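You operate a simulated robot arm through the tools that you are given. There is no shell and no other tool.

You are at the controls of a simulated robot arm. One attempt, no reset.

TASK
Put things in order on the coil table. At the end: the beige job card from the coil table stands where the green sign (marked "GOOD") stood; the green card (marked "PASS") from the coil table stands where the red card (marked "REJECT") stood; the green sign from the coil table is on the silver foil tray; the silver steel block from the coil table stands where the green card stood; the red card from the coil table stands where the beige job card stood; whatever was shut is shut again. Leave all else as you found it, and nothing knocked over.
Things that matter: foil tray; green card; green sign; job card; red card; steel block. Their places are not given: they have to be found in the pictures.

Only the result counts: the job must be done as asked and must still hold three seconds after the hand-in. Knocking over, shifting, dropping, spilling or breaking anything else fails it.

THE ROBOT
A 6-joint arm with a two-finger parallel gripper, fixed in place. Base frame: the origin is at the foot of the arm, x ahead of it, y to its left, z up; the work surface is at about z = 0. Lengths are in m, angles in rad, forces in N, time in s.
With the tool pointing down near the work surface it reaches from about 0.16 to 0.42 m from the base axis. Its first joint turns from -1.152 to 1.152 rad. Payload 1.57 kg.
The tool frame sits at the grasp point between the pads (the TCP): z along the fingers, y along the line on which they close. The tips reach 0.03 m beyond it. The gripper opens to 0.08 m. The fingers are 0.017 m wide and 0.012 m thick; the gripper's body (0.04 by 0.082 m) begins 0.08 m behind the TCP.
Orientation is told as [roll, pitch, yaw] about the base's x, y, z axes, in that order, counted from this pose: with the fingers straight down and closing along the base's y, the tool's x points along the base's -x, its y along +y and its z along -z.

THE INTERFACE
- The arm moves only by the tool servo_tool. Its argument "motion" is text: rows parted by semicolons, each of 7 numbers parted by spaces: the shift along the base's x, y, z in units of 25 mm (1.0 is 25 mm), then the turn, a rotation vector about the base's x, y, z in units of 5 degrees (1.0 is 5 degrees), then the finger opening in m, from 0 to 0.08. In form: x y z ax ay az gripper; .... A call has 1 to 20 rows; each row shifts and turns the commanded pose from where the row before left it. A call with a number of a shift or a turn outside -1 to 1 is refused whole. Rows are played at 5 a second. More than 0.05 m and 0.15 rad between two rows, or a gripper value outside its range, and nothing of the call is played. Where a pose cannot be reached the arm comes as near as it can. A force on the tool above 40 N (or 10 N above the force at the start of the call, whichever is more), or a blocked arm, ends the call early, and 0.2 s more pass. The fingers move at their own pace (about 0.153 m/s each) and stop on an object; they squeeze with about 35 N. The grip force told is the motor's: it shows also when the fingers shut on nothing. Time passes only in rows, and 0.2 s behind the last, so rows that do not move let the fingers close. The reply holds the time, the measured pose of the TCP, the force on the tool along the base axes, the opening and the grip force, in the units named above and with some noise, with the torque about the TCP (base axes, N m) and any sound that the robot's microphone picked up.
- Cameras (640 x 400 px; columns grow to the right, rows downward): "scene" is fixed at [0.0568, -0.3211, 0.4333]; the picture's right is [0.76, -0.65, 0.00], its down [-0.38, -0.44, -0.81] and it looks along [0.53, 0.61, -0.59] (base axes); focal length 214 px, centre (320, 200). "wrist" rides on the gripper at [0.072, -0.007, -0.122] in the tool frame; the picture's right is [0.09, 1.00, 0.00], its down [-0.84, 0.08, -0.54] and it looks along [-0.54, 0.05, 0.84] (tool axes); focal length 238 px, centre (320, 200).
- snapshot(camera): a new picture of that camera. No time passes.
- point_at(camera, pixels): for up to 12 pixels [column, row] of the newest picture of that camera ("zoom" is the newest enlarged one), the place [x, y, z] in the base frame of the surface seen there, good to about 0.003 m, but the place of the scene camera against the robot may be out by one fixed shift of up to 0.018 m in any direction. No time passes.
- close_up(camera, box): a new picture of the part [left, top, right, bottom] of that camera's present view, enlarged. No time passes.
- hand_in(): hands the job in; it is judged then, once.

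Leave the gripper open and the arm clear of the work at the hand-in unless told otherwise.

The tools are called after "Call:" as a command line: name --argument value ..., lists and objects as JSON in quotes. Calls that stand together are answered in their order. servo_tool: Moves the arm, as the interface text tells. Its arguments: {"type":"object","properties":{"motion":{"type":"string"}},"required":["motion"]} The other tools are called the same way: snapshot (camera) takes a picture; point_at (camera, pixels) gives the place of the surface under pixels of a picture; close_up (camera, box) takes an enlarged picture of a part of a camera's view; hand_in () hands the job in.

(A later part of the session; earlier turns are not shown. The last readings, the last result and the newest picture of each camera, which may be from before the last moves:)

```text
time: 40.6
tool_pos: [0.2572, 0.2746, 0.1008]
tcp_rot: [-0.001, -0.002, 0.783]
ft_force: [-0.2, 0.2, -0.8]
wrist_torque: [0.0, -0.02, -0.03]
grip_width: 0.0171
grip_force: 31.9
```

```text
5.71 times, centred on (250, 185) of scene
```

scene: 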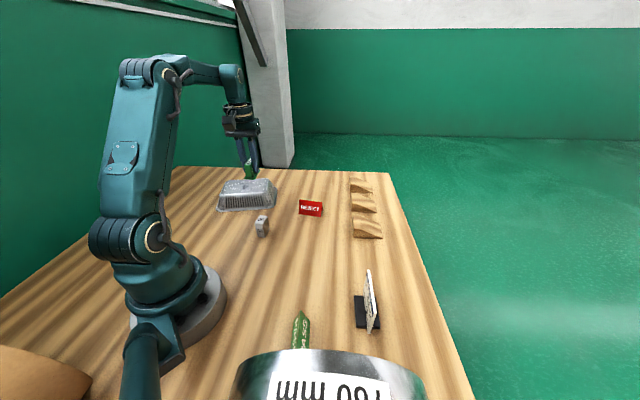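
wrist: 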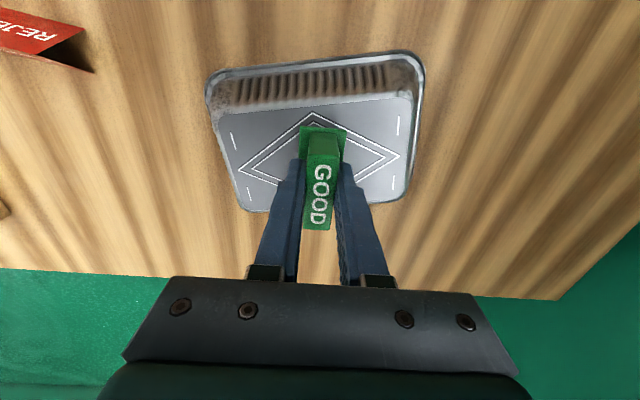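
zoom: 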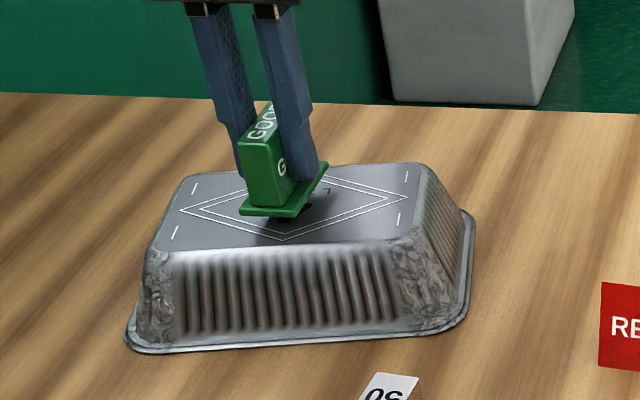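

The sign hangs about 1 cm over the tray's middle. I lower 8 mm, then feel for contact in small steps.

Call:
servo_tool --motion "0 0 -0.12 0 0 0 0; 0 0 -0.12 0 0 0 0; 0 0 -0.08 0 0 0 0; 0 0 0 0 0 0 0"

Call:
servo_tool --motion "0 0 -0.04 0 0 0 0; 0 0 0 0 0 0 0"

Call:
servo_tool --motion "0 0 -0.04 0 0 0 0; 0 0 0 0 0 0 0"

```text
time: 41.6
tool_pos: [0.258, 0.2753, 0.094]
tcp_rot: [-0.001, -0.002, 0.784]
ft_force: [0.1, -0.2, -0.4]
wrist_torque: [0.0, -0.02, -0.01]
grip_width: 0.0171
grip_force: 32.3
```

```text
time: 42.2
tool_pos: [0.2589, 0.2751, 0.0922]
tcp_rot: [-0.001, -0.002, 0.783]
ft_force: [0.3, -0.3, -0.6]
wrist_torque: [0.0, 0.0, -0.01]
grip_width: 0.0174
grip_force: 31.8
```

```text
time: 42.8
tool_pos: [0.257, 0.2746, 0.0912]
tcp_rot: [0.0, -0.002, 0.784]
ft_force: [-0.4, 0.4, -0.8]
wrist_torque: [-0.03, 0.01, 0.02]
grip_width: 0.0172
grip_force: 32.7
```

Call:
servo_tool --motion "0 0 -0.04 0 0 0 0; 0 0 0 0 0 0 0"

Call:
servo_tool --motion "0 0 -0.03 0 0 0 0; 0 0 0 0 0 0 0"

Call:
close_up --camera "scene" --box '[220, 155, 280, 205]'

```text
time: 43.4
tool_pos: [0.2573, 0.2753, 0.09]
tcp_rot: [0.001, -0.001, 0.782]
ft_force: [-0.7, -0.5, 3.3]
wrist_torque: [-0.03, 0.03, -0.01]
grip_width: 0.0173
grip_force: 32.0
```

```text
time: 44.0
tool_pos: [0.258, 0.2761, 0.0901]
tcp_rot: [0.001, -0.004, 0.784]
ft_force: [-3.5, -2.8, 21.4]
wrist_torque: [-0.21, 0.22, -0.01]
grip_width: 0.0173
grip_force: 32.2
```

```text
8.00 times, centred on (250, 180) of scene
```

zoom: 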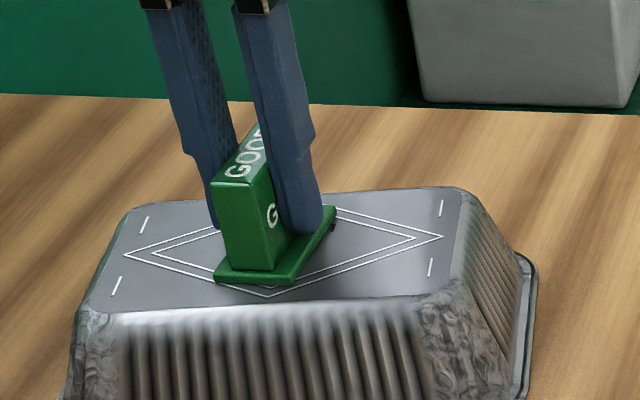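

Contact at TCP z 0.090 (21 N). I ease back 0.8 mm, then open the fingers in steps.

Call:
servo_tool --motion "0 0 0.03 0 0 0 0; 0 0 0 0 0 0 0; 0 0 0 0 0 0 0.022; 0 0 0 0 0 0 0.03; 0 0 0 0 0 0 0.04; 0 0 0 0 0 0 0.05; 0 0 0 0 0 0 0.05"

Call:
snapshot --camera "wrist"

Call:
close_up --camera "scene" --box '[220, 155, 280, 205]'

```text
time: 45.6
tool_pos: [0.2588, 0.2752, 0.091]
tcp_rot: [0.001, -0.002, 0.784]
ft_force: [-1.2, 0.2, 0.0]
wrist_torque: [0.0, -0.02, 0.0]
grip_width: 0.05
grip_force: 0.0
```

```text
taken
```

wrist: 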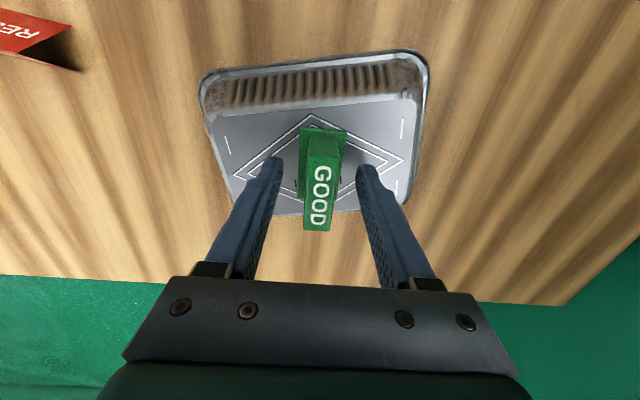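

```text
8.00 times, centred on (250, 180) of scene
```

zoom: 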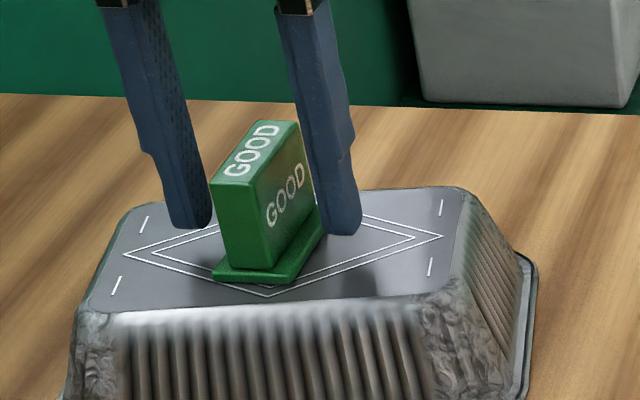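

The sign stands on the tray's middle. I lift straight up to z about 0.20, then travel toward the job card at that height.

Call:
servo_tool --motion "0 0 0.2 0 0 0 0.05; 0 0 0.4 0 0 0 0.05; 0 0 0.6 0 0 0 0.05; 0 0 0.7 0 0 0 0.05; 0 0 0.7 0 0 0 0.05; 0 0 0.7 0 0 0 0.05; 0 0 0.6 0 0 0 0.05; 0 0 0.4 0 0 0 0.05; 0 0 0 0 0 0 0.05"

Call:
close_up --camera "scene" --box '[220, 155, 280, 205]'

Call:
servo_tool --motion "0 -0.3 0 0 0 0 0.05; 0 -0.6 0 0 0 0 0.05; 0 -0.8 0 0 0 0 0.05; 0 -0.8 0 0 0 0 0.05; 0 -0.8 0 0 0 0 0.05; 0 -0.8 0 0 0 0 0.05; 0 -0.8 0 0 0 0 0.05; 0 -0.8 0 0 0 0 0.05; 0 -0.8 0 0 0 0 0.05; 0 -0.8 0 0 0 0 0.05; 0 -0.8 0 0 0 0 0.05; 0 -0.8 0 0 0 0 0.05; 0 -0.8 0 0 0 0 0.05; 0 -0.8 0 0 0 0 0.05; 0 -0.8 0 0 0 0 0.05; 0 -0.8 0 0 0 0 0.05; 0 -0.8 0 0 0 0 0.05; 0 -0.8 0 0 0 0 0.05; 0 -0.8 0 0 0 0 0.05; 0 -0.5 0 0 0 0 0.05"

Call:
snapshot --camera "wrist"

```text
time: 47.6
tool_pos: [0.2551, 0.2696, 0.1944]
tcp_rot: [-0.001, -0.001, 0.783]
ft_force: [-1.0, 0.4, -0.4]
wrist_torque: [0.05, -0.01, -0.01]
grip_width: 0.05
grip_force: 0.1
out of reach, approached as far as the arm can: row 8
```

```text
8.00 times, centred on (250, 180) of scene
```

zoom: 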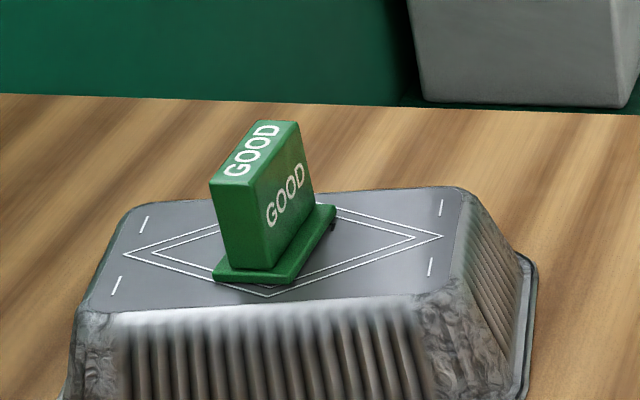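

```text
time: 51.8
tool_pos: [0.2552, -0.1034, 0.1931]
tcp_rot: [0.001, -0.001, 0.783]
ft_force: [0.8, 0.5, 0.3]
wrist_torque: [0.01, -0.02, 0.0]
grip_width: 0.0501
grip_force: 0.0
```

```text
taken
```

wrist: 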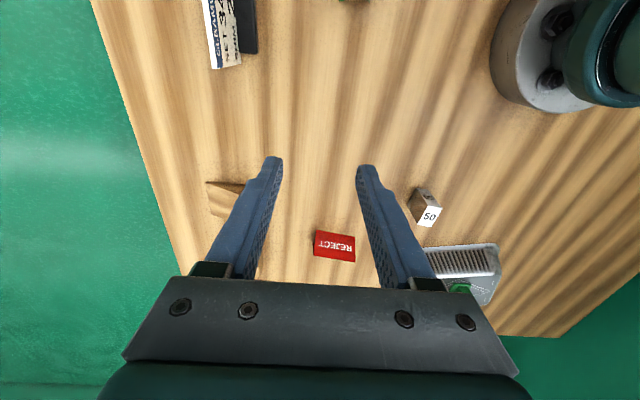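

Sign stands well. I continue to above the job card, (0.262,-0.231).

Call:
servo_tool --motion "0.04 -0.7 0 0 0 0 0.05; 0.04 -0.7 0 0 0 0 0.05; 0.04 -0.7 0 0 0 0 0.05; 0.04 -0.7 0 0 0 0 0.05; 0.04 -0.7 0 0 0 0 0.05; 0.04 -0.7 0 0 0 0 0.05; 0.04 -0.6 0 0 0 0 0.05; 0 -0.3 0 0 0 0 0.05; 0 0 0 0 0 0 0.05"

Call:
snapshot --camera "wrist"

Call:
close_up --camera "wrist" --box '[260, 70, 380, 190]'

Call:
snapshot --camera "scene"

```text
time: 53.8
tool_pos: [0.2619, -0.2332, 0.1968]
tcp_rot: [0.0, -0.002, 0.784]
ft_force: [0.2, -0.6, -0.5]
wrist_torque: [0.02, -0.05, -0.01]
grip_width: 0.0502
grip_force: 0.0
```

```text
taken
```

wrist: 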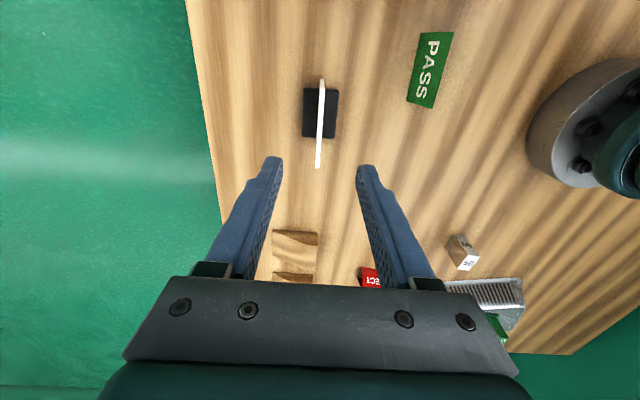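

```text
3.33 times, centred on (320, 130) of wrist
```

zoom: 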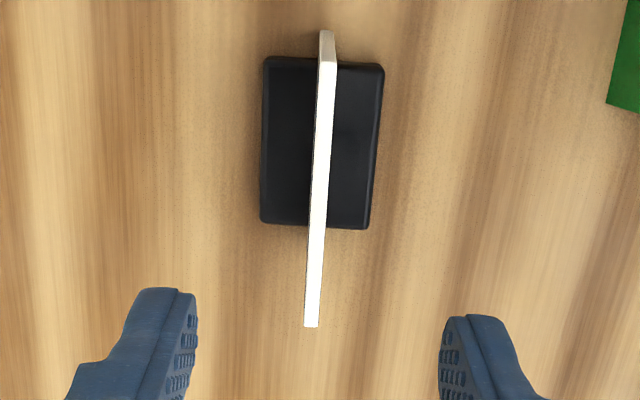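

```text
taken
```

scene: 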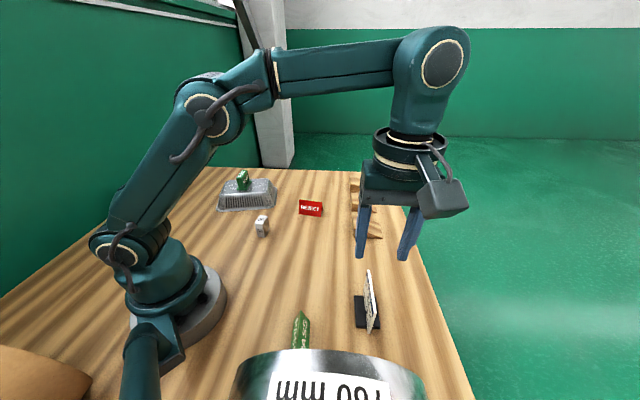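

The job card is seen edge-on, between the fingers. I measure base corners and the plate's top edge.

Call:
point_at --camera "zoom" --pixels '[[269, 62], [380, 70], [265, 217], [366, 225], [327, 62], [311, 318], [320, 190], [290, 140], [350, 145], [329, 36]]'

Call:
point_at --camera "wrist" --pixels '[[422, 34], [451, 34], [407, 102], [435, 106], [429, 70], [415, 68], [445, 70]]'

Call:
close_up --camera "wrist" --box '[380, 10, 480, 120]'

```text
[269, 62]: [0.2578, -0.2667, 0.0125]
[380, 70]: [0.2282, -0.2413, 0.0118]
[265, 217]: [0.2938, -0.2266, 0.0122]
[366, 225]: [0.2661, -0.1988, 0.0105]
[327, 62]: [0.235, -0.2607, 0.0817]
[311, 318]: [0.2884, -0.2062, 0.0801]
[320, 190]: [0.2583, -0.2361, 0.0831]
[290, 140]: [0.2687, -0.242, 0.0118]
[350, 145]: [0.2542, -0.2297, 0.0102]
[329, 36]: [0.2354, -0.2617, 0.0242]
```

```text
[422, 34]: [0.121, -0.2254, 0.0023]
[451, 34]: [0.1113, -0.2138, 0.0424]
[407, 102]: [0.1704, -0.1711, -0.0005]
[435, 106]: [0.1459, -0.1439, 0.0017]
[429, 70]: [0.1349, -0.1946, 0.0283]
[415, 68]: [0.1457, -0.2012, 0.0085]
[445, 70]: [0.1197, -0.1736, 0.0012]
```

```text
3.64 times, centred on (430, 65) of wrist
```

zoom: 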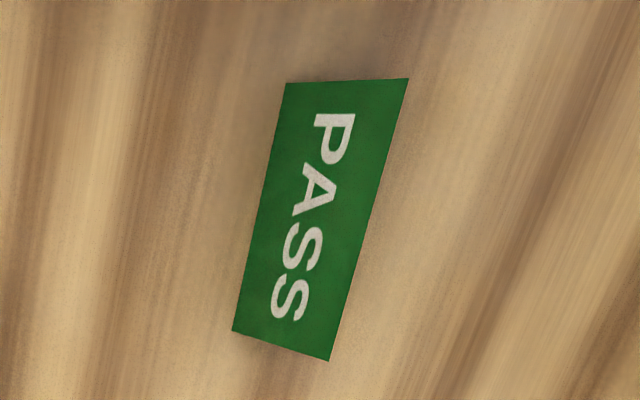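

Job card centre is (0.2616,-0.2334), plate along 45°; base 54 x 39 mm. Also I measure the green card's corners in this zoom while it is well visible.

Call:
point_at --camera "zoom" --pixels '[[291, 88], [402, 82], [326, 354], [238, 327], [347, 85], [283, 340], [365, 220], [264, 205], [315, 215], [380, 160], [345, 290]]'

```text
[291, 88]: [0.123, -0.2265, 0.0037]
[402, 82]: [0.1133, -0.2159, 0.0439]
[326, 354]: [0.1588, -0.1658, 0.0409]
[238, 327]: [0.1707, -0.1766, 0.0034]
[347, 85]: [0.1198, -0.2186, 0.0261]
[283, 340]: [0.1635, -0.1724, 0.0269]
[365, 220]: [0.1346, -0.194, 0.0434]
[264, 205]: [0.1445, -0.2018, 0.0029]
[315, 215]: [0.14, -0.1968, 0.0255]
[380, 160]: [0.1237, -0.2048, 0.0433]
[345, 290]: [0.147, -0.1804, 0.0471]
```

Green card: ridge (0.1133,-0.2159)–(0.1588,-0.1658), centre (0.136,-0.191). Now the job card: I lower to z 0.052 around the plate (tips stay 10 mm above the base), fingers at 0.05, then close.

Call:
servo_tool --motion "0 0 -0.4 0 0 0 0.05; 0 0 -0.6 0 0 0 0.05; 0 0 -0.6 0 0 0 0.05; 0 0 -0.6 0 0 0 0.05; 0 0 -0.6 0 0 0 0.05; 0 0 -0.5 0 0 0 0.05; 0 0 -0.4 0 0 0 0.05; 0 0 0 0 0 0 0.05"

Call:
snapshot --camera "wrist"

Call:
snapshot --camera "scene"

```text
time: 55.6
tool_pos: [0.26, -0.2316, 0.1031]
tcp_rot: [0.001, 0.0, 0.783]
ft_force: [-0.4, -0.2, -0.4]
wrist_torque: [-0.01, 0.0, 0.03]
grip_width: 0.0502
grip_force: 0.1
```

```text
taken
```

wrist: 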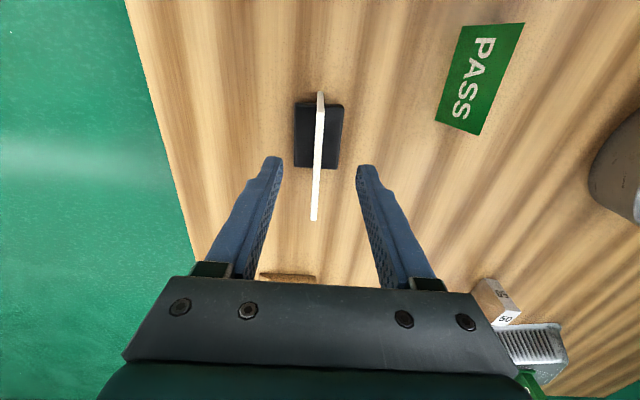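

```text
taken
```

scene: 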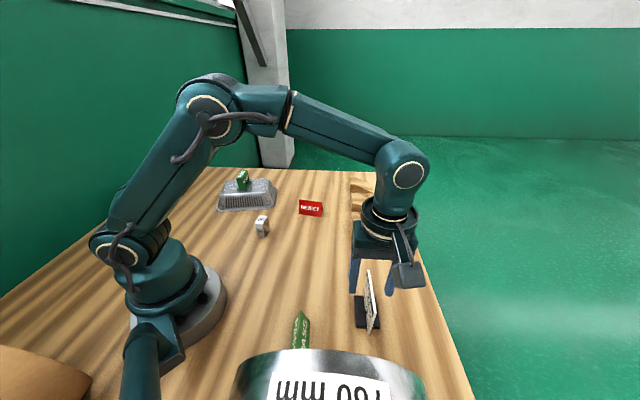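

The plate lies midway between the fingers. I lower 51 mm more and close gently.

Call:
servo_tool --motion "0.03 -0.03 -0.34 0 0 0 0.05; 0.03 -0.03 -0.34 0 0 0 0.05; 0 0 -0.34 0 0 0 0.05; 0 0 -0.34 0 0 0 0.05; 0 0 -0.34 0 0 0 0.05; 0 0 -0.34 0 0 0 0.05; 0 0 0 0 0 0 0.05; 0 0 0 0 0 0 0.02; 0 0 0 0 0 0 0.008; 0 0 0 0 0 0 0; 0 0 0 0 0 0 0; 0 0 0 0 0 0 0"

Call:
servo_tool --motion "0 0 0.05 0 0 0 0; 0 0 0.05 0 0 0 0; 0 0 0.05 0 0 0 0; 0 0 0.05 0 0 0 0; 0 0 0 0 0 0 0"

Call:
snapshot --camera "wrist"

Call:
close_up --camera "scene" --box '[320, 240, 440, 340]'

```text
time: 58.2
tool_pos: [0.2623, -0.2326, 0.0531]
tcp_rot: [0.0, 0.0, 0.785]
ft_force: [-1.1, -0.8, -0.4]
wrist_torque: [0.0, -0.01, 0.01]
grip_width: 0.0042
grip_force: 24.6
```

```text
time: 59.4
tool_pos: [0.2638, -0.2337, 0.0557]
tcp_rot: [0.001, -0.002, 0.785]
ft_force: [-0.7, 0.0, -0.2]
wrist_torque: [0.01, -0.02, 0.02]
grip_width: 0.0046
grip_force: 25.4
```

```text
taken
```

wrist: 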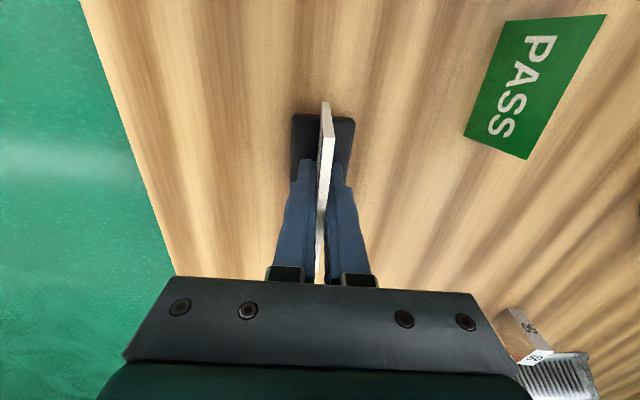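

```text
4.00 times, centred on (380, 290) of scene
```

zoom: 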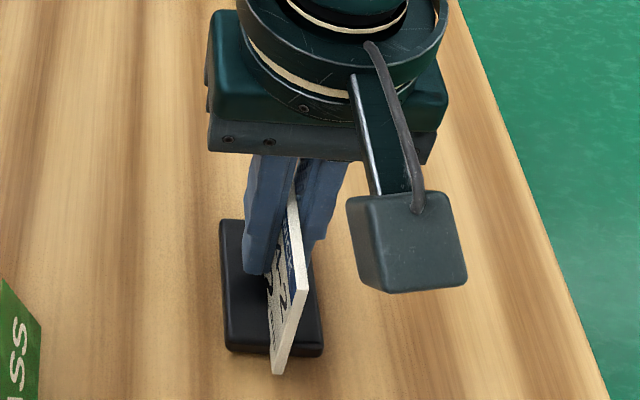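

Held at 4.4 mm width. I lift 20 mm more, slowly, and look.

Call:
servo_tool --motion "0 0 0.1 0 0 0 0; 0 0 0.15 0 0 0 0; 0 0 0.2 0 0 0 0; 0 0 0.2 0 0 0 0; 0 0 0.15 0 0 0 0; 0 0 0 0 0 0 0"

Call:
snapshot --camera "wrist"

Call:
close_up --camera "scene" --box '[320, 240, 440, 340]'

```text
time: 60.8
tool_pos: [0.2624, -0.2324, 0.0768]
tcp_rot: [0.0, -0.002, 0.783]
ft_force: [-0.4, -0.6, -0.5]
wrist_torque: [-0.03, 0.02, -0.02]
grip_width: 0.0046
grip_force: 24.7
```

```text
taken
```

wrist: 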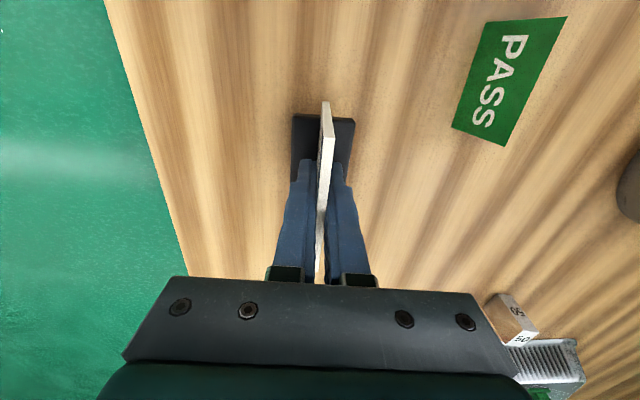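

```text
4.00 times, centred on (380, 290) of scene
```

zoom: 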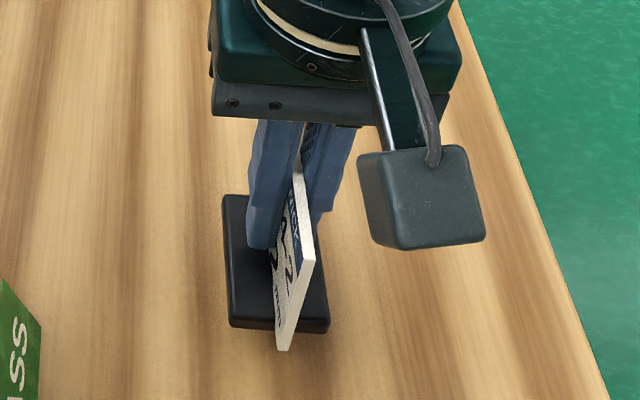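

The card hangs firmly in the fingers. I lift 5 cm more and carry it to over the sign's old place (0.320,-0.035).

Call:
servo_tool --motion "0 0 0.3 0 0 0 0; 0 0 0.4 0 0 0 0; 0 0 0.5 0 0 0 0; 0 0 0.5 0 0 0 0; 0 0 0.3 0 0 0 0; 0.08 0.29 0 0 0 0 0; 0.18 0.61 0 0 0 0 0; 0.18 0.61 0 0 0 0 0; 0.18 0.61 0 0 0 0 0; 0.18 0.61 0 0 0 0 0; 0.18 0.61 0 0 0 0 0; 0.18 0.61 0 0 0 0 0; 0.18 0.61 0 0 0 0 0; 0.18 0.61 0 0 0 0 0; 0.18 0.61 0 0 0 0 0; 0.18 0.61 0 0 0 0 0; 0.18 0.61 0 0 0 0 0; 0.18 0.61 0 0 0 0 0; 0.08 0.29 0 0 0 0 0; 0 0 0 0 0 0 0"

Call:
snapshot --camera "wrist"

Call:
snapshot --camera "scene"

```text
time: 65.0
tool_pos: [0.3188, -0.0362, 0.1262]
tcp_rot: [0.0, -0.002, 0.783]
ft_force: [-0.2, 0.0, -1.0]
wrist_torque: [-0.02, 0.01, -0.02]
grip_width: 0.0045
grip_force: 24.7
```

```text
taken
```

wrist: 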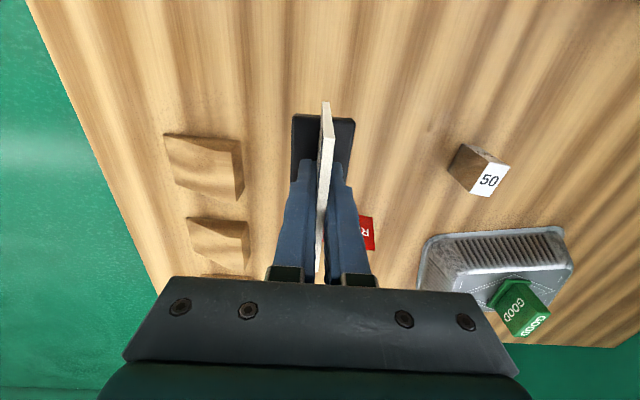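

```text
taken
```

scene: 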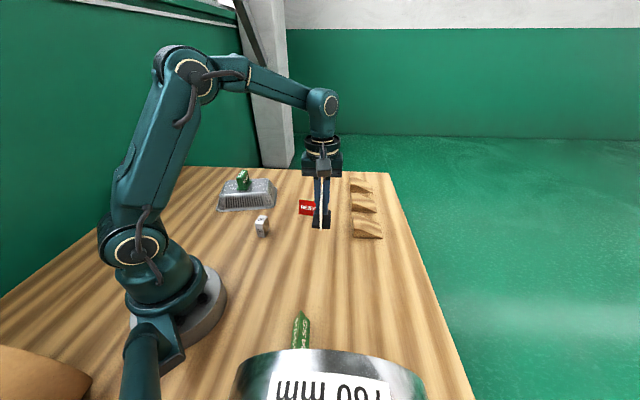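

Over the place. I lower to z 0.060 first, then feel for the table.

Call:
servo_tool --motion "0.04 0.04 -0.3 0 0 0 0; 0 0 -0.5 0 0 0 0; 0 0 -0.5 0 0 0 0; 0 0 -0.5 0 0 0 0; 0 0 -0.4 0 0 0 0; 0 0 -0.3 0 0 0 0; 0 0 -0.15 0 0 0 0; 0 0 0 0 0 0 0"

Call:
servo_tool --motion "0 0 -0.08 0 0 0 0; 0 0 -0.08 0 0 0 0; 0 0 0 0 0 0 0"

Call:
servo_tool --motion "0 0 -0.04 0 0 0 0; 0 0 0 0 0 0 0"

```text
time: 66.8
tool_pos: [0.3218, -0.0351, 0.061]
tcp_rot: [0.0, -0.002, 0.783]
ft_force: [0.1, 0.2, -0.9]
wrist_torque: [0.01, -0.01, -0.01]
grip_width: 0.0044
grip_force: 25.4
```

```text
time: 67.6
tool_pos: [0.3228, -0.0355, 0.0569]
tcp_rot: [0.001, -0.002, 0.783]
ft_force: [-0.2, -0.4, -1.2]
wrist_torque: [0.02, 0.0, 0.01]
grip_width: 0.0045
grip_force: 24.9
```

```text
time: 68.2
tool_pos: [0.3227, -0.0348, 0.0554]
tcp_rot: [-0.002, -0.003, 0.785]
ft_force: [0.0, -0.2, -0.2]
wrist_torque: [-0.01, 0.0, 0.01]
grip_width: 0.0043
grip_force: 25.8
```

Still free, x is about 2 mm too far; I correct x by -1.5 mm and continue downward in 1 mm steps.

Call:
servo_tool --motion "-0.06 0 -0.04 0 0 0 0; 0 0 0 0 0 0 0"

Call:
servo_tool --motion "0 0 -0.04 0 0 0 0; 0 0 0 0 0 0 0"

Call:
servo_tool --motion "0 0 -0.03 0 0 0 0; 0 0 0 0 0 0 0"

```text
time: 68.8
tool_pos: [0.321, -0.0355, 0.0535]
tcp_rot: [0.0, -0.001, 0.783]
ft_force: [-0.1, -0.4, -1.0]
wrist_torque: [-0.02, -0.01, -0.03]
grip_width: 0.0043
grip_force: 25.3
```

```text
time: 69.4
tool_pos: [0.3213, -0.0351, 0.0534]
tcp_rot: [0.0, -0.002, 0.783]
ft_force: [-1.0, 0.6, -0.8]
wrist_torque: [0.0, -0.03, -0.05]
grip_width: 0.0045
grip_force: 24.8
```

```text
time: 70.0
tool_pos: [0.3207, -0.0347, 0.0534]
tcp_rot: [-0.001, -0.003, 0.782]
ft_force: [-4.7, 1.8, 12.2]
wrist_torque: [0.05, 0.21, -0.04]
grip_width: 0.0045
grip_force: 25.0
```

Contact (12 N). I ease up 0.4 mm and open the fingers in steps.

Call:
servo_tool --motion "0 0 0.015 0 0 0 0; 0 0 0 0 0 0 0; 0 0 0 0 0 0 0.01; 0 0 0 0 0 0 0.018; 0 0 0 0 0 0 0.03; 0 0 0 0 0 0 0.05; 0 0 0 0 0 0 0.05"

Call:
snapshot --camera "wrist"

Call:
close_up --camera "scene" --box '[270, 170, 370, 260]'

```text
time: 71.6
tool_pos: [0.3217, -0.0343, 0.0514]
tcp_rot: [-0.001, -0.002, 0.783]
ft_force: [-1.6, 0.1, -0.1]
wrist_torque: [-0.01, 0.02, 0.0]
grip_width: 0.0502
grip_force: 0.1
```

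```text
taken
```

wrist: 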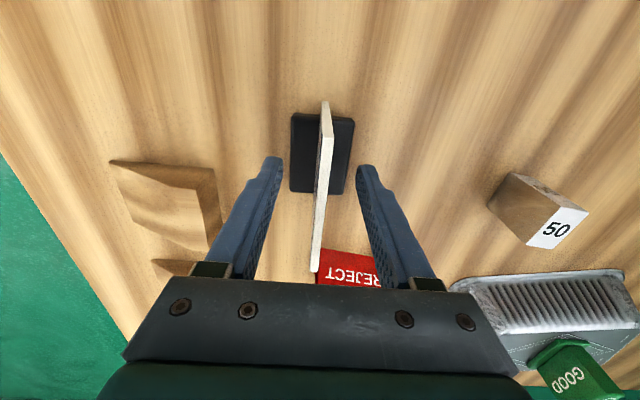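

```text
4.44 times, centred on (320, 215) of scene
```

zoom: 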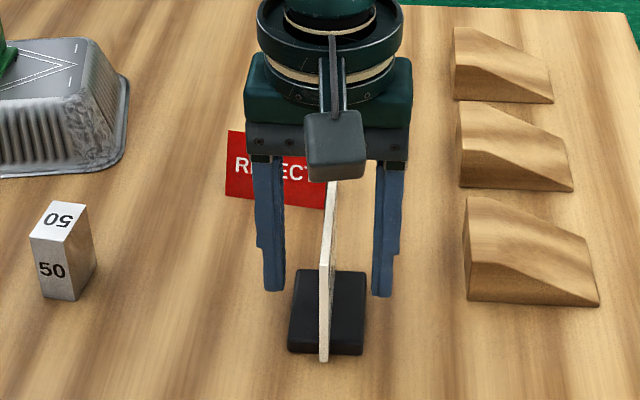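

The card stands on the sign's old place. I lift straight up and check it from above.

Call:
servo_tool --motion "0 0 0.2 0 0 0 0.05; 0 0 0.4 0 0 0 0.05; 0 0 0.6 0 0 0 0.05; 0 0 0.8 0 0 0 0.05; 0 0 0.8 0 0 0 0.05; 0 0 0.8 0 0 0 0.05; 0 0 0.8 0 0 0 0.05; 0 0 0.8 0 0 0 0.05; 0 0 0.5 0 0 0 0.08; 0 0 0.2 0 0 0 0.08; 0 0 0 0 0 0 0.08"

Call:
snapshot --camera "wrist"

Call:
close_up --camera "wrist" --box '[260, 70, 380, 190]'

```text
time: 74.0
tool_pos: [0.3209, -0.0343, 0.1999]
tcp_rot: [0.001, -0.002, 0.784]
ft_force: [-0.1, 0.3, 1.0]
wrist_torque: [0.03, -0.03, -0.02]
grip_width: 0.0799
grip_force: 0.1
```

```text
taken
```

wrist: 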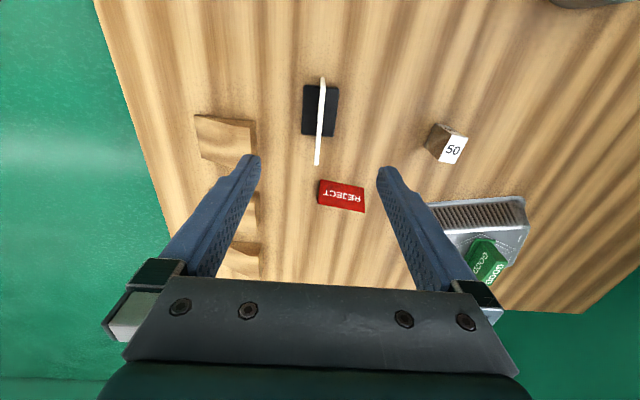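

```text
3.33 times, centred on (320, 130) of wrist
```

zoom: 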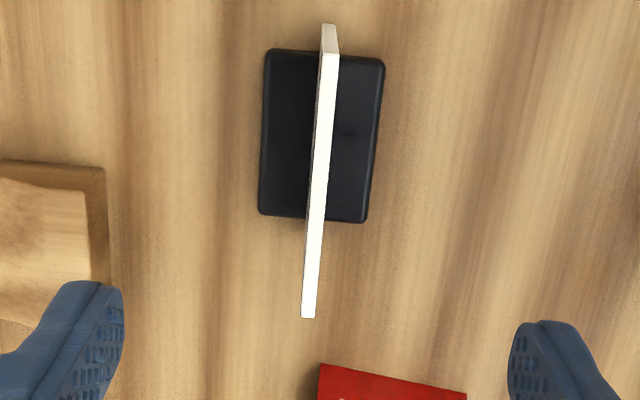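

Call:
point_at --camera "zoom" --pixels '[[271, 55], [380, 65], [264, 210], [363, 218], [329, 58], [308, 312]]'

Call:
point_at --camera "wrist" --pixels '[[321, 182], [362, 188], [319, 204], [363, 210], [341, 195], [197, 118], [255, 125], [207, 157], [249, 160], [255, 200], [258, 250], [240, 245]]'

Call:
close_up --camera "wrist" --box '[300, 165, 380, 225]'

```text
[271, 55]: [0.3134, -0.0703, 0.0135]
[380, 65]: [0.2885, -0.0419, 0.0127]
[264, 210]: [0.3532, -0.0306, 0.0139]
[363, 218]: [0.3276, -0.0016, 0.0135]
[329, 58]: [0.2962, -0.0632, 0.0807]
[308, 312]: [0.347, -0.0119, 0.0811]
```

```text
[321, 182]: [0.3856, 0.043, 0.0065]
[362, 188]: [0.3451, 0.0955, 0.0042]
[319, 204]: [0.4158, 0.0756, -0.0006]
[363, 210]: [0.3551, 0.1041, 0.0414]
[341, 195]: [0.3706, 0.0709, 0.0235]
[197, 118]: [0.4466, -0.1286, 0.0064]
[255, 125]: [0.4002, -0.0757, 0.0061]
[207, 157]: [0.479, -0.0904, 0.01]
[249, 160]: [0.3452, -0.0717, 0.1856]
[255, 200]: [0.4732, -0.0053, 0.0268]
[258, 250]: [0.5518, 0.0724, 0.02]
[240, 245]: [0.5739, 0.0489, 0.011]
```

```text
6.67 times, centred on (340, 195) of wrist
```

zoom: 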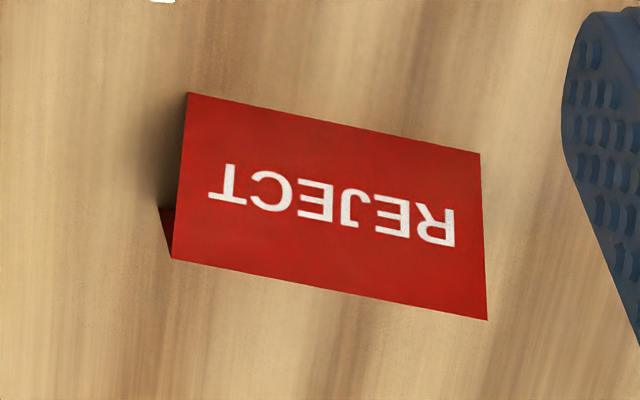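

Job card now centred at (0.3207,-0.036), within 2 mm of the sign's old place. Next the red card: I move over its ridge centre (0.376,0.078) with yaw 36.8° so the fingers close along the ridge (68 mm long), stopping at z 0.13.

Call:
servo_tool --motion "0.27 0.56 -0.2 0 0 -0.2 0.08; 0.27 0.56 -0.4 0 0 -0.2 0.08; 0.27 0.56 -0.4 0 0 -0.2 0.08; 0.28 0.57 -0.4 0 0 -0.2 0.08; 0.28 0.57 -0.4 0 0 -0.2 0.08; 0.28 0.56 -0.4 0 0 -0.2 0.08; 0.28 0.56 -0.4 0 0 -0.2 0.08; 0.28 0.56 -0.2 0 0 -0.24 0.08; 0 0 0 0 0 0 0.08"

Call:
snapshot --camera "wrist"

Call:
close_up --camera "wrist" --box '[240, 80, 400, 200]'

```text
time: 76.0
tool_pos: [0.3751, 0.0773, 0.1289]
tcp_rot: [0.0, -0.002, 0.641]
ft_force: [0.5, -0.2, -0.6]
wrist_torque: [0.04, 0.01, 0.0]
grip_width: 0.0799
grip_force: 0.1
```

```text
taken
```

wrist: 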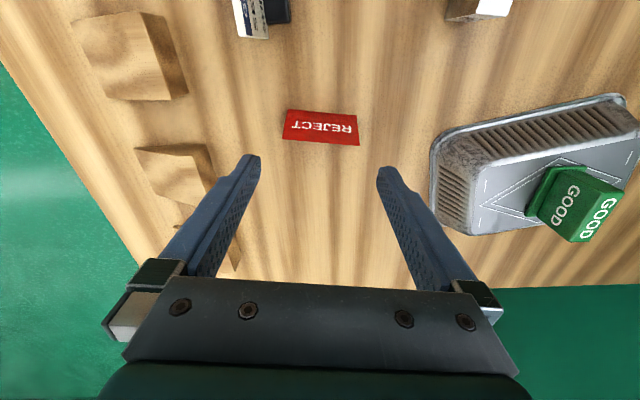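

```text
3.33 times, centred on (320, 140) of wrist
```

zoom: 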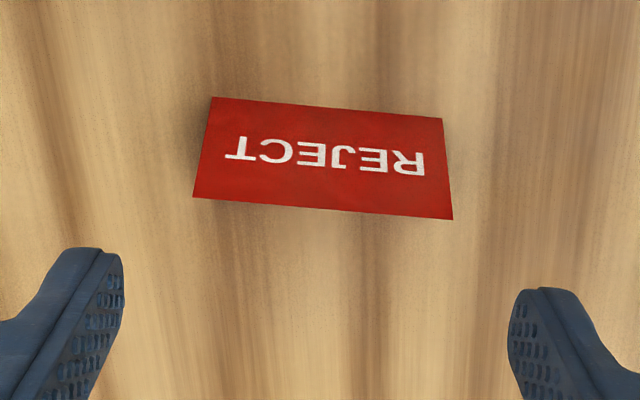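

Call:
point_at --camera "zoom" --pixels '[[215, 101], [440, 121], [198, 193], [449, 215], [323, 205], [205, 150], [446, 170], [326, 155]]'

```text
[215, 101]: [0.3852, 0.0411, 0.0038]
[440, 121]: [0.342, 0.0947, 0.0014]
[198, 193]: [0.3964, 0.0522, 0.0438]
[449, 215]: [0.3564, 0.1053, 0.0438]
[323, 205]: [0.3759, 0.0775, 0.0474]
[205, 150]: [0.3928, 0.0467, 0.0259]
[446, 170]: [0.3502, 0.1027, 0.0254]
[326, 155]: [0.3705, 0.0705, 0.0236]
```

Ridge centre (0.3762,0.078), length about 70 mm, direction 128°. I turn +1°, shift 1 mm and lower to z 0.082 (tips just above the card) to check the clearance at both ends.

Call:
servo_tool --motion "0.04 0.03 -0.4 0 0 0.2 0.08; 0 0 -0.5 0 0 0 0.08; 0 0 -0.5 0 0 0 0.08; 0 0 -0.4 0 0 0 0.08; 0 0 -0.1 0 0 0 0.08; 0 0 0 0 0 0 0.08"

Call:
snapshot --camera "wrist"

Call:
close_up --camera "scene" --box '[270, 160, 360, 230]'

```text
time: 77.4
tool_pos: [0.3753, 0.0773, 0.0798]
tcp_rot: [0.001, -0.003, 0.657]
ft_force: [-0.2, 0.2, 0.0]
wrist_torque: [-0.01, 0.01, 0.01]
grip_width: 0.0801
grip_force: 0.0
```

```text
taken
```

wrist: 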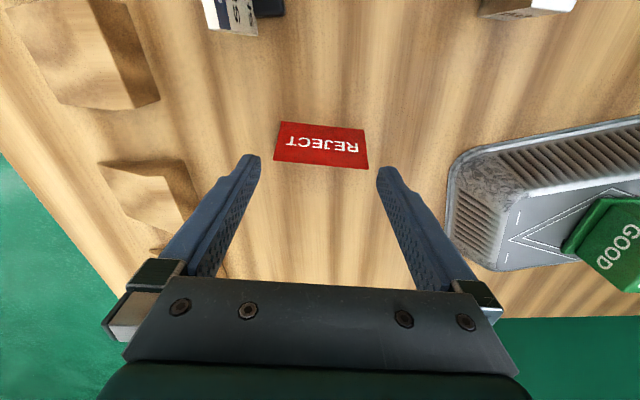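

```text
5.71 times, centred on (315, 195) of scene
```

zoom: 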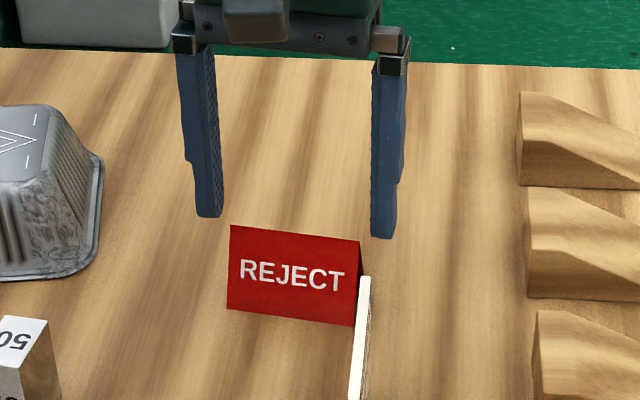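

The gaps at both ends are about 9 and 6 mm; I shift 1.2 mm along the ridge and lower 43 mm with a check for contact.

Call:
servo_tool --motion "-0.03 0.04 -0.3 0 0 0 0.08; 0 0 -0.4 0 0 0 0.08; 0 0 -0.4 0 0 0 0.08; 0 0 -0.4 0 0 0 0.08; 0 0 -0.22 0 0 0 0.08; 0 0 0 0 0 0 0.08"

Call:
snapshot --camera "wrist"

Call:
close_up --camera "scene" --box '[270, 160, 360, 230]'

```text
time: 78.8
tool_pos: [0.3748, 0.0792, 0.0392]
tcp_rot: [0.0, -0.005, 0.658]
ft_force: [0.1, 0.0, 0.3]
wrist_torque: [0.02, 0.02, 0.01]
grip_width: 0.08
grip_force: 0.1
```

```text
taken
```

wrist: 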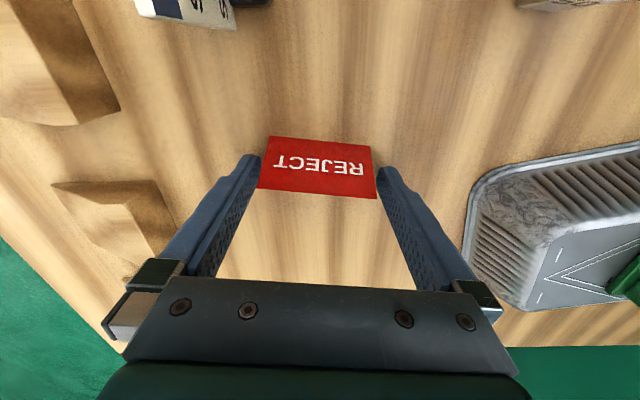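

```text
5.71 times, centred on (315, 195) of scene
```

zoom: 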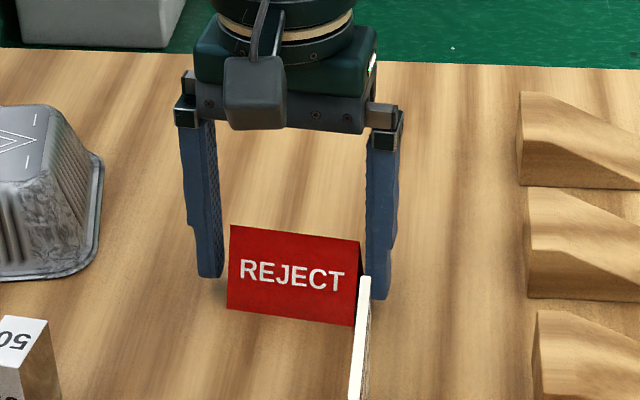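

The fingers straddle the card, no contact. I lower 4 mm more and close.

Call:
servo_tool --motion "0 0 -0.16 0 0 0 0.08; 0 0 0 0 0 0 0.08; 0 0 0 0 0 0 0.074; 0 0 0 0 0 0 0.07; 0 0 0 0 0 0 0.066; 0 0 0 0 0 0 0.06; 0 0 0 0 0 0 0.05; 0 0 0 0 0 0 0.05"

Call:
snapshot --camera "wrist"

```text
time: 80.6
tool_pos: [0.3756, 0.0781, 0.0365]
tcp_rot: [0.0, -0.001, 0.658]
ft_force: [0.0, 0.0, 1.3]
wrist_torque: [0.0, -0.01, 0.0]
grip_width: 0.0687
grip_force: 34.7
```

```text
taken
```

wrist: 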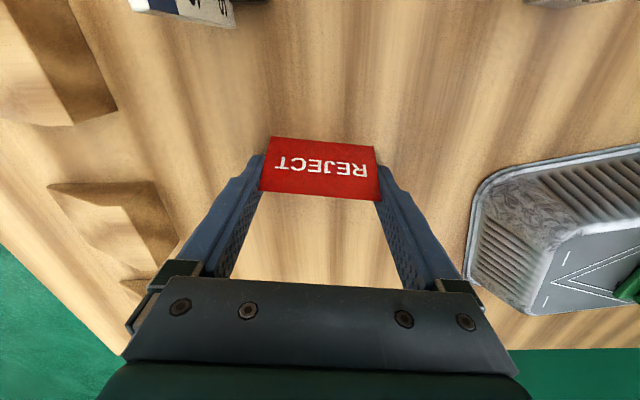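

Held at 68.7 mm with 35 N. I lift 10 mm slowly and check.

Call:
servo_tool --motion "0 0 0.05 0 0 0 0.05; 0 0 0.05 0 0 0 0.05; 0 0 0.1 0 0 0 0.05; 0 0 0.1 0 0 0 0.05; 0 0 0.1 0 0 0 0.05; 0 0 0 0 0 0 0.05"

Call:
snapshot --camera "wrist"

Call:
close_up --camera "scene" --box '[270, 160, 360, 230]'

```text
time: 82.0
tool_pos: [0.3744, 0.0775, 0.0453]
tcp_rot: [0.001, -0.001, 0.659]
ft_force: [0.3, 0.1, -0.5]
wrist_torque: [-0.01, 0.01, 0.01]
grip_width: 0.0687
grip_force: 34.5
```

```text
taken
```

wrist: 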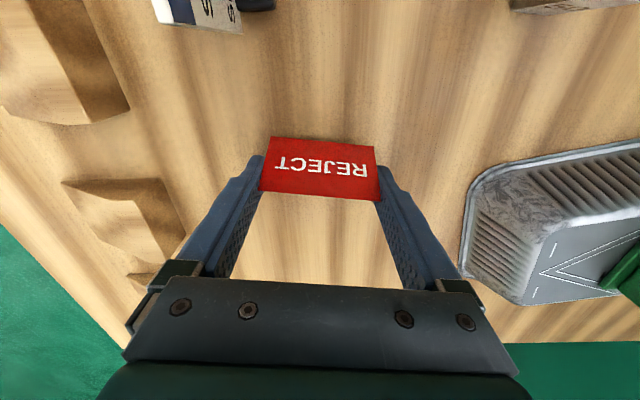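

```text
5.71 times, centred on (315, 195) of scene
```

zoom: 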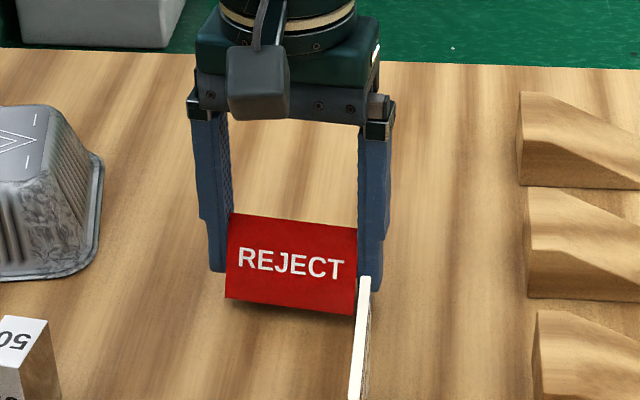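

The red card is lifted. I lift 10 cm more and carry it over the job card's height to the job card's old place (0.2616,-0.2334).

Call:
servo_tool --motion "0 0 0.2 0 0 0 0.05; 0 0 0.4 0 0 0 0.05; 0 0 0.6 0 0 0 0.05; 0 0 0.6 0 0 0 0.05; 0 0 0.6 0 0 0 0.05; 0 0 0.6 0 0 0 0.05; 0 0 0.6 0 0 0 0.05; 0 0 0.4 0 0 0 0.05; 0 0 0.2 0 0 0 0.05; 0 0 0 0 0 0 0.05"

Call:
servo_tool --motion "-0.08 -0.22 0 0 0 0 0.05; -0.16 -0.44 0 0 0 0 0.05; -0.24 -0.66 0 0 0 0 0.05; -0.24 -0.66 0 0 0 0 0.05; -0.24 -0.66 0 0 0 0 0.05; -0.24 -0.66 0 0 0 0 0.05; -0.24 -0.66 0 0 0 0 0.05; -0.24 -0.66 0 0 0 0 0.05; -0.24 -0.66 0 0 0 0 0.05; -0.24 -0.66 0 0 0 0 0.05; -0.24 -0.66 0 0 0 0 0.05; -0.24 -0.66 0 0 0 0 0.05; -0.24 -0.66 0 0 0 0 0.05; -0.24 -0.66 0 0 0 0 0.05; -0.24 -0.66 0 0 0 0 0.05; -0.24 -0.66 0 0 0 0 0.05; -0.24 -0.66 0 0 0 0 0.05; -0.24 -0.66 0 0 0 0 0.05; -0.24 -0.66 0 0 0 0 0.05; 0 0 0 0 0 0 0.05"

Call:
snapshot --camera "wrist"

Call:
snapshot --camera "scene"

```text
time: 84.2
tool_pos: [0.3748, 0.0791, 0.149]
tcp_rot: [0.0, -0.002, 0.658]
ft_force: [-1.0, -0.4, -0.2]
wrist_torque: [0.0, 0.04, -0.03]
grip_width: 0.0687
grip_force: 34.7
```

```text
time: 88.4
tool_pos: [0.2668, -0.2185, 0.1505]
tcp_rot: [0.001, -0.001, 0.657]
ft_force: [0.4, 0.0, 0.5]
wrist_torque: [0.0, -0.02, -0.01]
grip_width: 0.0684
grip_force: 35.0
```

```text
taken
```

wrist: 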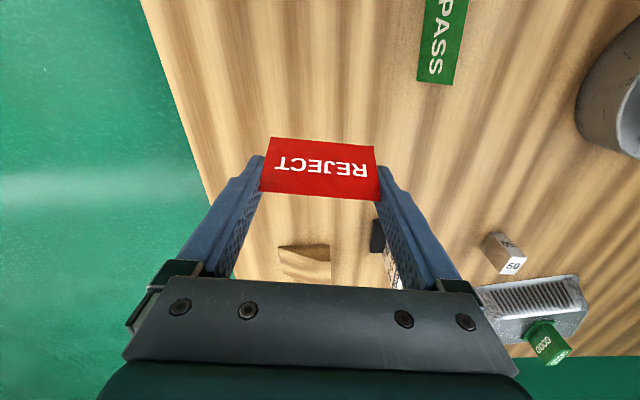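

```text
taken
```

scene: 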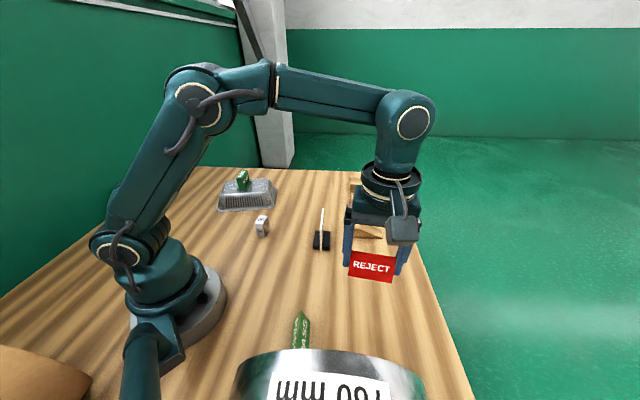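

I shift to (0.2616,-0.2334), then lower to z about 0.045.

Call:
servo_tool --motion "-0.1 -0.3 0 0 0 0 0.05; -0.1 -0.3 0 0 0 0 0.05; 0 0 -0.3 0 0 0 0.05; 0 0 -0.5 0 0 0 0.05; 0 0 -0.6 0 0 0 0.05; 0 0 -0.6 0 0 0 0.05; 0 0 -0.6 0 0 0 0.05; 0 0 -0.6 0 0 0 0.05; 0 0 -0.5 0 0 0 0.05; 0 0 -0.3 0 0 0 0.05; 0 0 -0.2 0 0 0 0.05; 0 0 0 0 0 0 0.05"

Call:
snapshot --camera "wrist"

Call:
close_up --camera "scene" --box '[310, 230, 430, 330]'

```text
time: 91.0
tool_pos: [0.2625, -0.2339, 0.0459]
tcp_rot: [0.0, -0.001, 0.658]
ft_force: [-0.1, -0.5, 0.1]
wrist_torque: [0.01, -0.04, -0.07]
grip_width: 0.0684
grip_force: 34.7
```

```text
taken
```

wrist: 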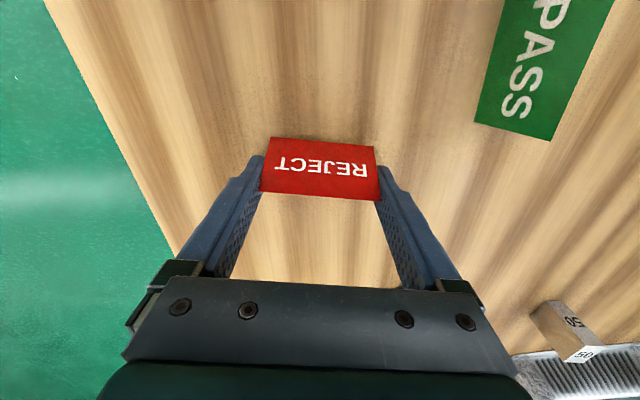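

```text
4.00 times, centred on (370, 280) of scene
```

zoom: 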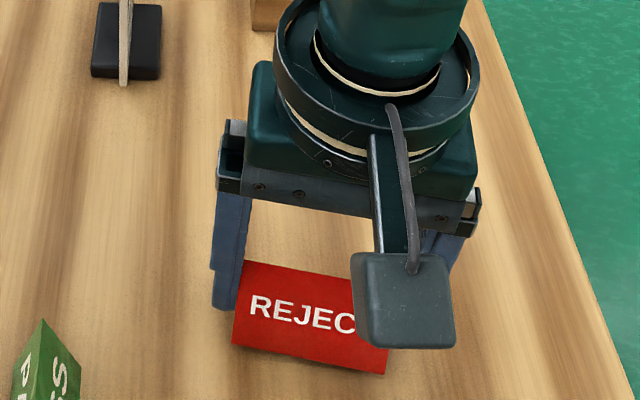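

Now I lower in small steps: 6 mm, then 1 mm at a time until I feel the table.

Call:
servo_tool --motion "0 0 -0.12 0 0 0 0.05; 0 0 -0.12 0 0 0 0.05; 0 0 0 0 0 0 0.05"

Call:
servo_tool --motion "0 0 -0.06 0 0 0 0.05; 0 0 0 0 0 0 0.05"

Call:
servo_tool --motion "0 0 -0.04 0 0 0 0.05; 0 0 0 0 0 0 0.05"

Call:
servo_tool --motion "0 0 -0.03 0 0 0 0.05; 0 0 0 0 0 0 0.05"

```text
time: 91.8
tool_pos: [0.2633, -0.2327, 0.0388]
tcp_rot: [0.0, -0.002, 0.658]
ft_force: [0.0, 1.0, -0.1]
wrist_torque: [-0.02, -0.01, -0.02]
grip_width: 0.0684
grip_force: 34.6
```

```text
time: 92.4
tool_pos: [0.264, -0.233, 0.0376]
tcp_rot: [-0.001, -0.001, 0.659]
ft_force: [1.3, -0.7, -0.3]
wrist_torque: [0.01, -0.01, -0.01]
grip_width: 0.0687
grip_force: 34.9
```

```text
time: 93.0
tool_pos: [0.2632, -0.2338, 0.0376]
tcp_rot: [0.0, 0.0, 0.659]
ft_force: [-0.2, -0.6, 0.2]
wrist_torque: [0.02, 0.01, -0.03]
grip_width: 0.0687
grip_force: 35.1
```

```text
time: 93.6
tool_pos: [0.2634, -0.2336, 0.0362]
tcp_rot: [-0.001, -0.002, 0.659]
ft_force: [0.5, 0.7, -0.5]
wrist_torque: [-0.02, -0.03, -0.02]
grip_width: 0.0687
grip_force: 35.6
```

Call:
servo_tool --motion "0 0 -0.03 0 0 0 0.05; 0 0 0 0 0 0 0.05"

Call:
servo_tool --motion "0 0 -0.03 0 0 0 0.05; 0 0 0 0 0 0 0.05"

```text
time: 94.2
tool_pos: [0.2633, -0.2336, 0.0363]
tcp_rot: [-0.001, -0.002, 0.659]
ft_force: [-2.2, 4.7, 15.0]
wrist_torque: [0.14, 0.06, 0.02]
grip_width: 0.0686
grip_force: 35.1
```

```text
time: 94.8
tool_pos: [0.2645, -0.2347, 0.0358]
tcp_rot: [-0.004, -0.002, 0.657]
ft_force: [-2.5, 1.5, 30.7]
wrist_torque: [0.13, 0.19, -0.01]
grip_width: 0.0689
grip_force: 35.3
```

Contact (31 N). I ease up 1.2 mm and open fully, watching.

Call:
servo_tool --motion "0 0 0.048 0 0 0 0.05; 0 0 0 0 0 0 0.05"

Call:
servo_tool --motion "0 0 0 0 0 0 0.071; 0 0 0 0 0 0 0.074; 0 0 0 0 0 0 0.08; 0 0 0 0 0 0 0.08"

Call:
snapshot --camera "wrist"

Call:
close_up --camera "scene" --box '[310, 230, 430, 330]'

```text
time: 95.4
tool_pos: [0.2624, -0.2327, 0.0353]
tcp_rot: [0.0, -0.002, 0.658]
ft_force: [2.9, -2.4, 8.0]
wrist_torque: [-0.21, -0.2, 0.01]
grip_width: 0.0688
grip_force: 34.9
```

```text
time: 96.4
tool_pos: [0.2616, -0.2338, 0.0349]
tcp_rot: [-0.001, 0.0, 0.658]
ft_force: [0.7, -0.7, 0.7]
wrist_torque: [0.0, -0.01, -0.01]
grip_width: 0.0801
grip_force: 0.0
```

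```text
taken
```

wrist: 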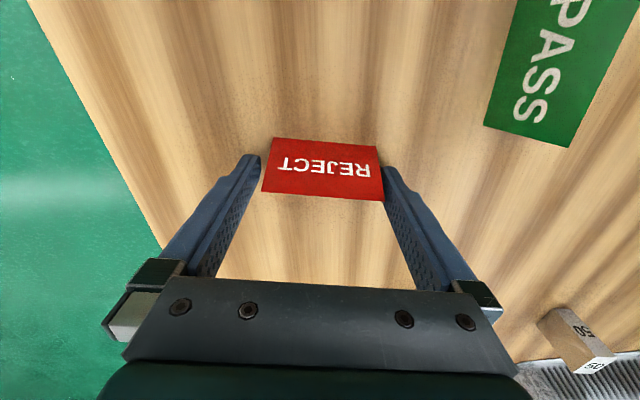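

```text
4.00 times, centred on (370, 280) of scene
```

zoom: 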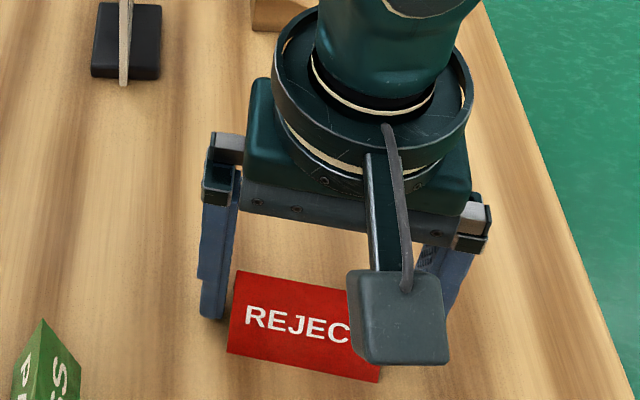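

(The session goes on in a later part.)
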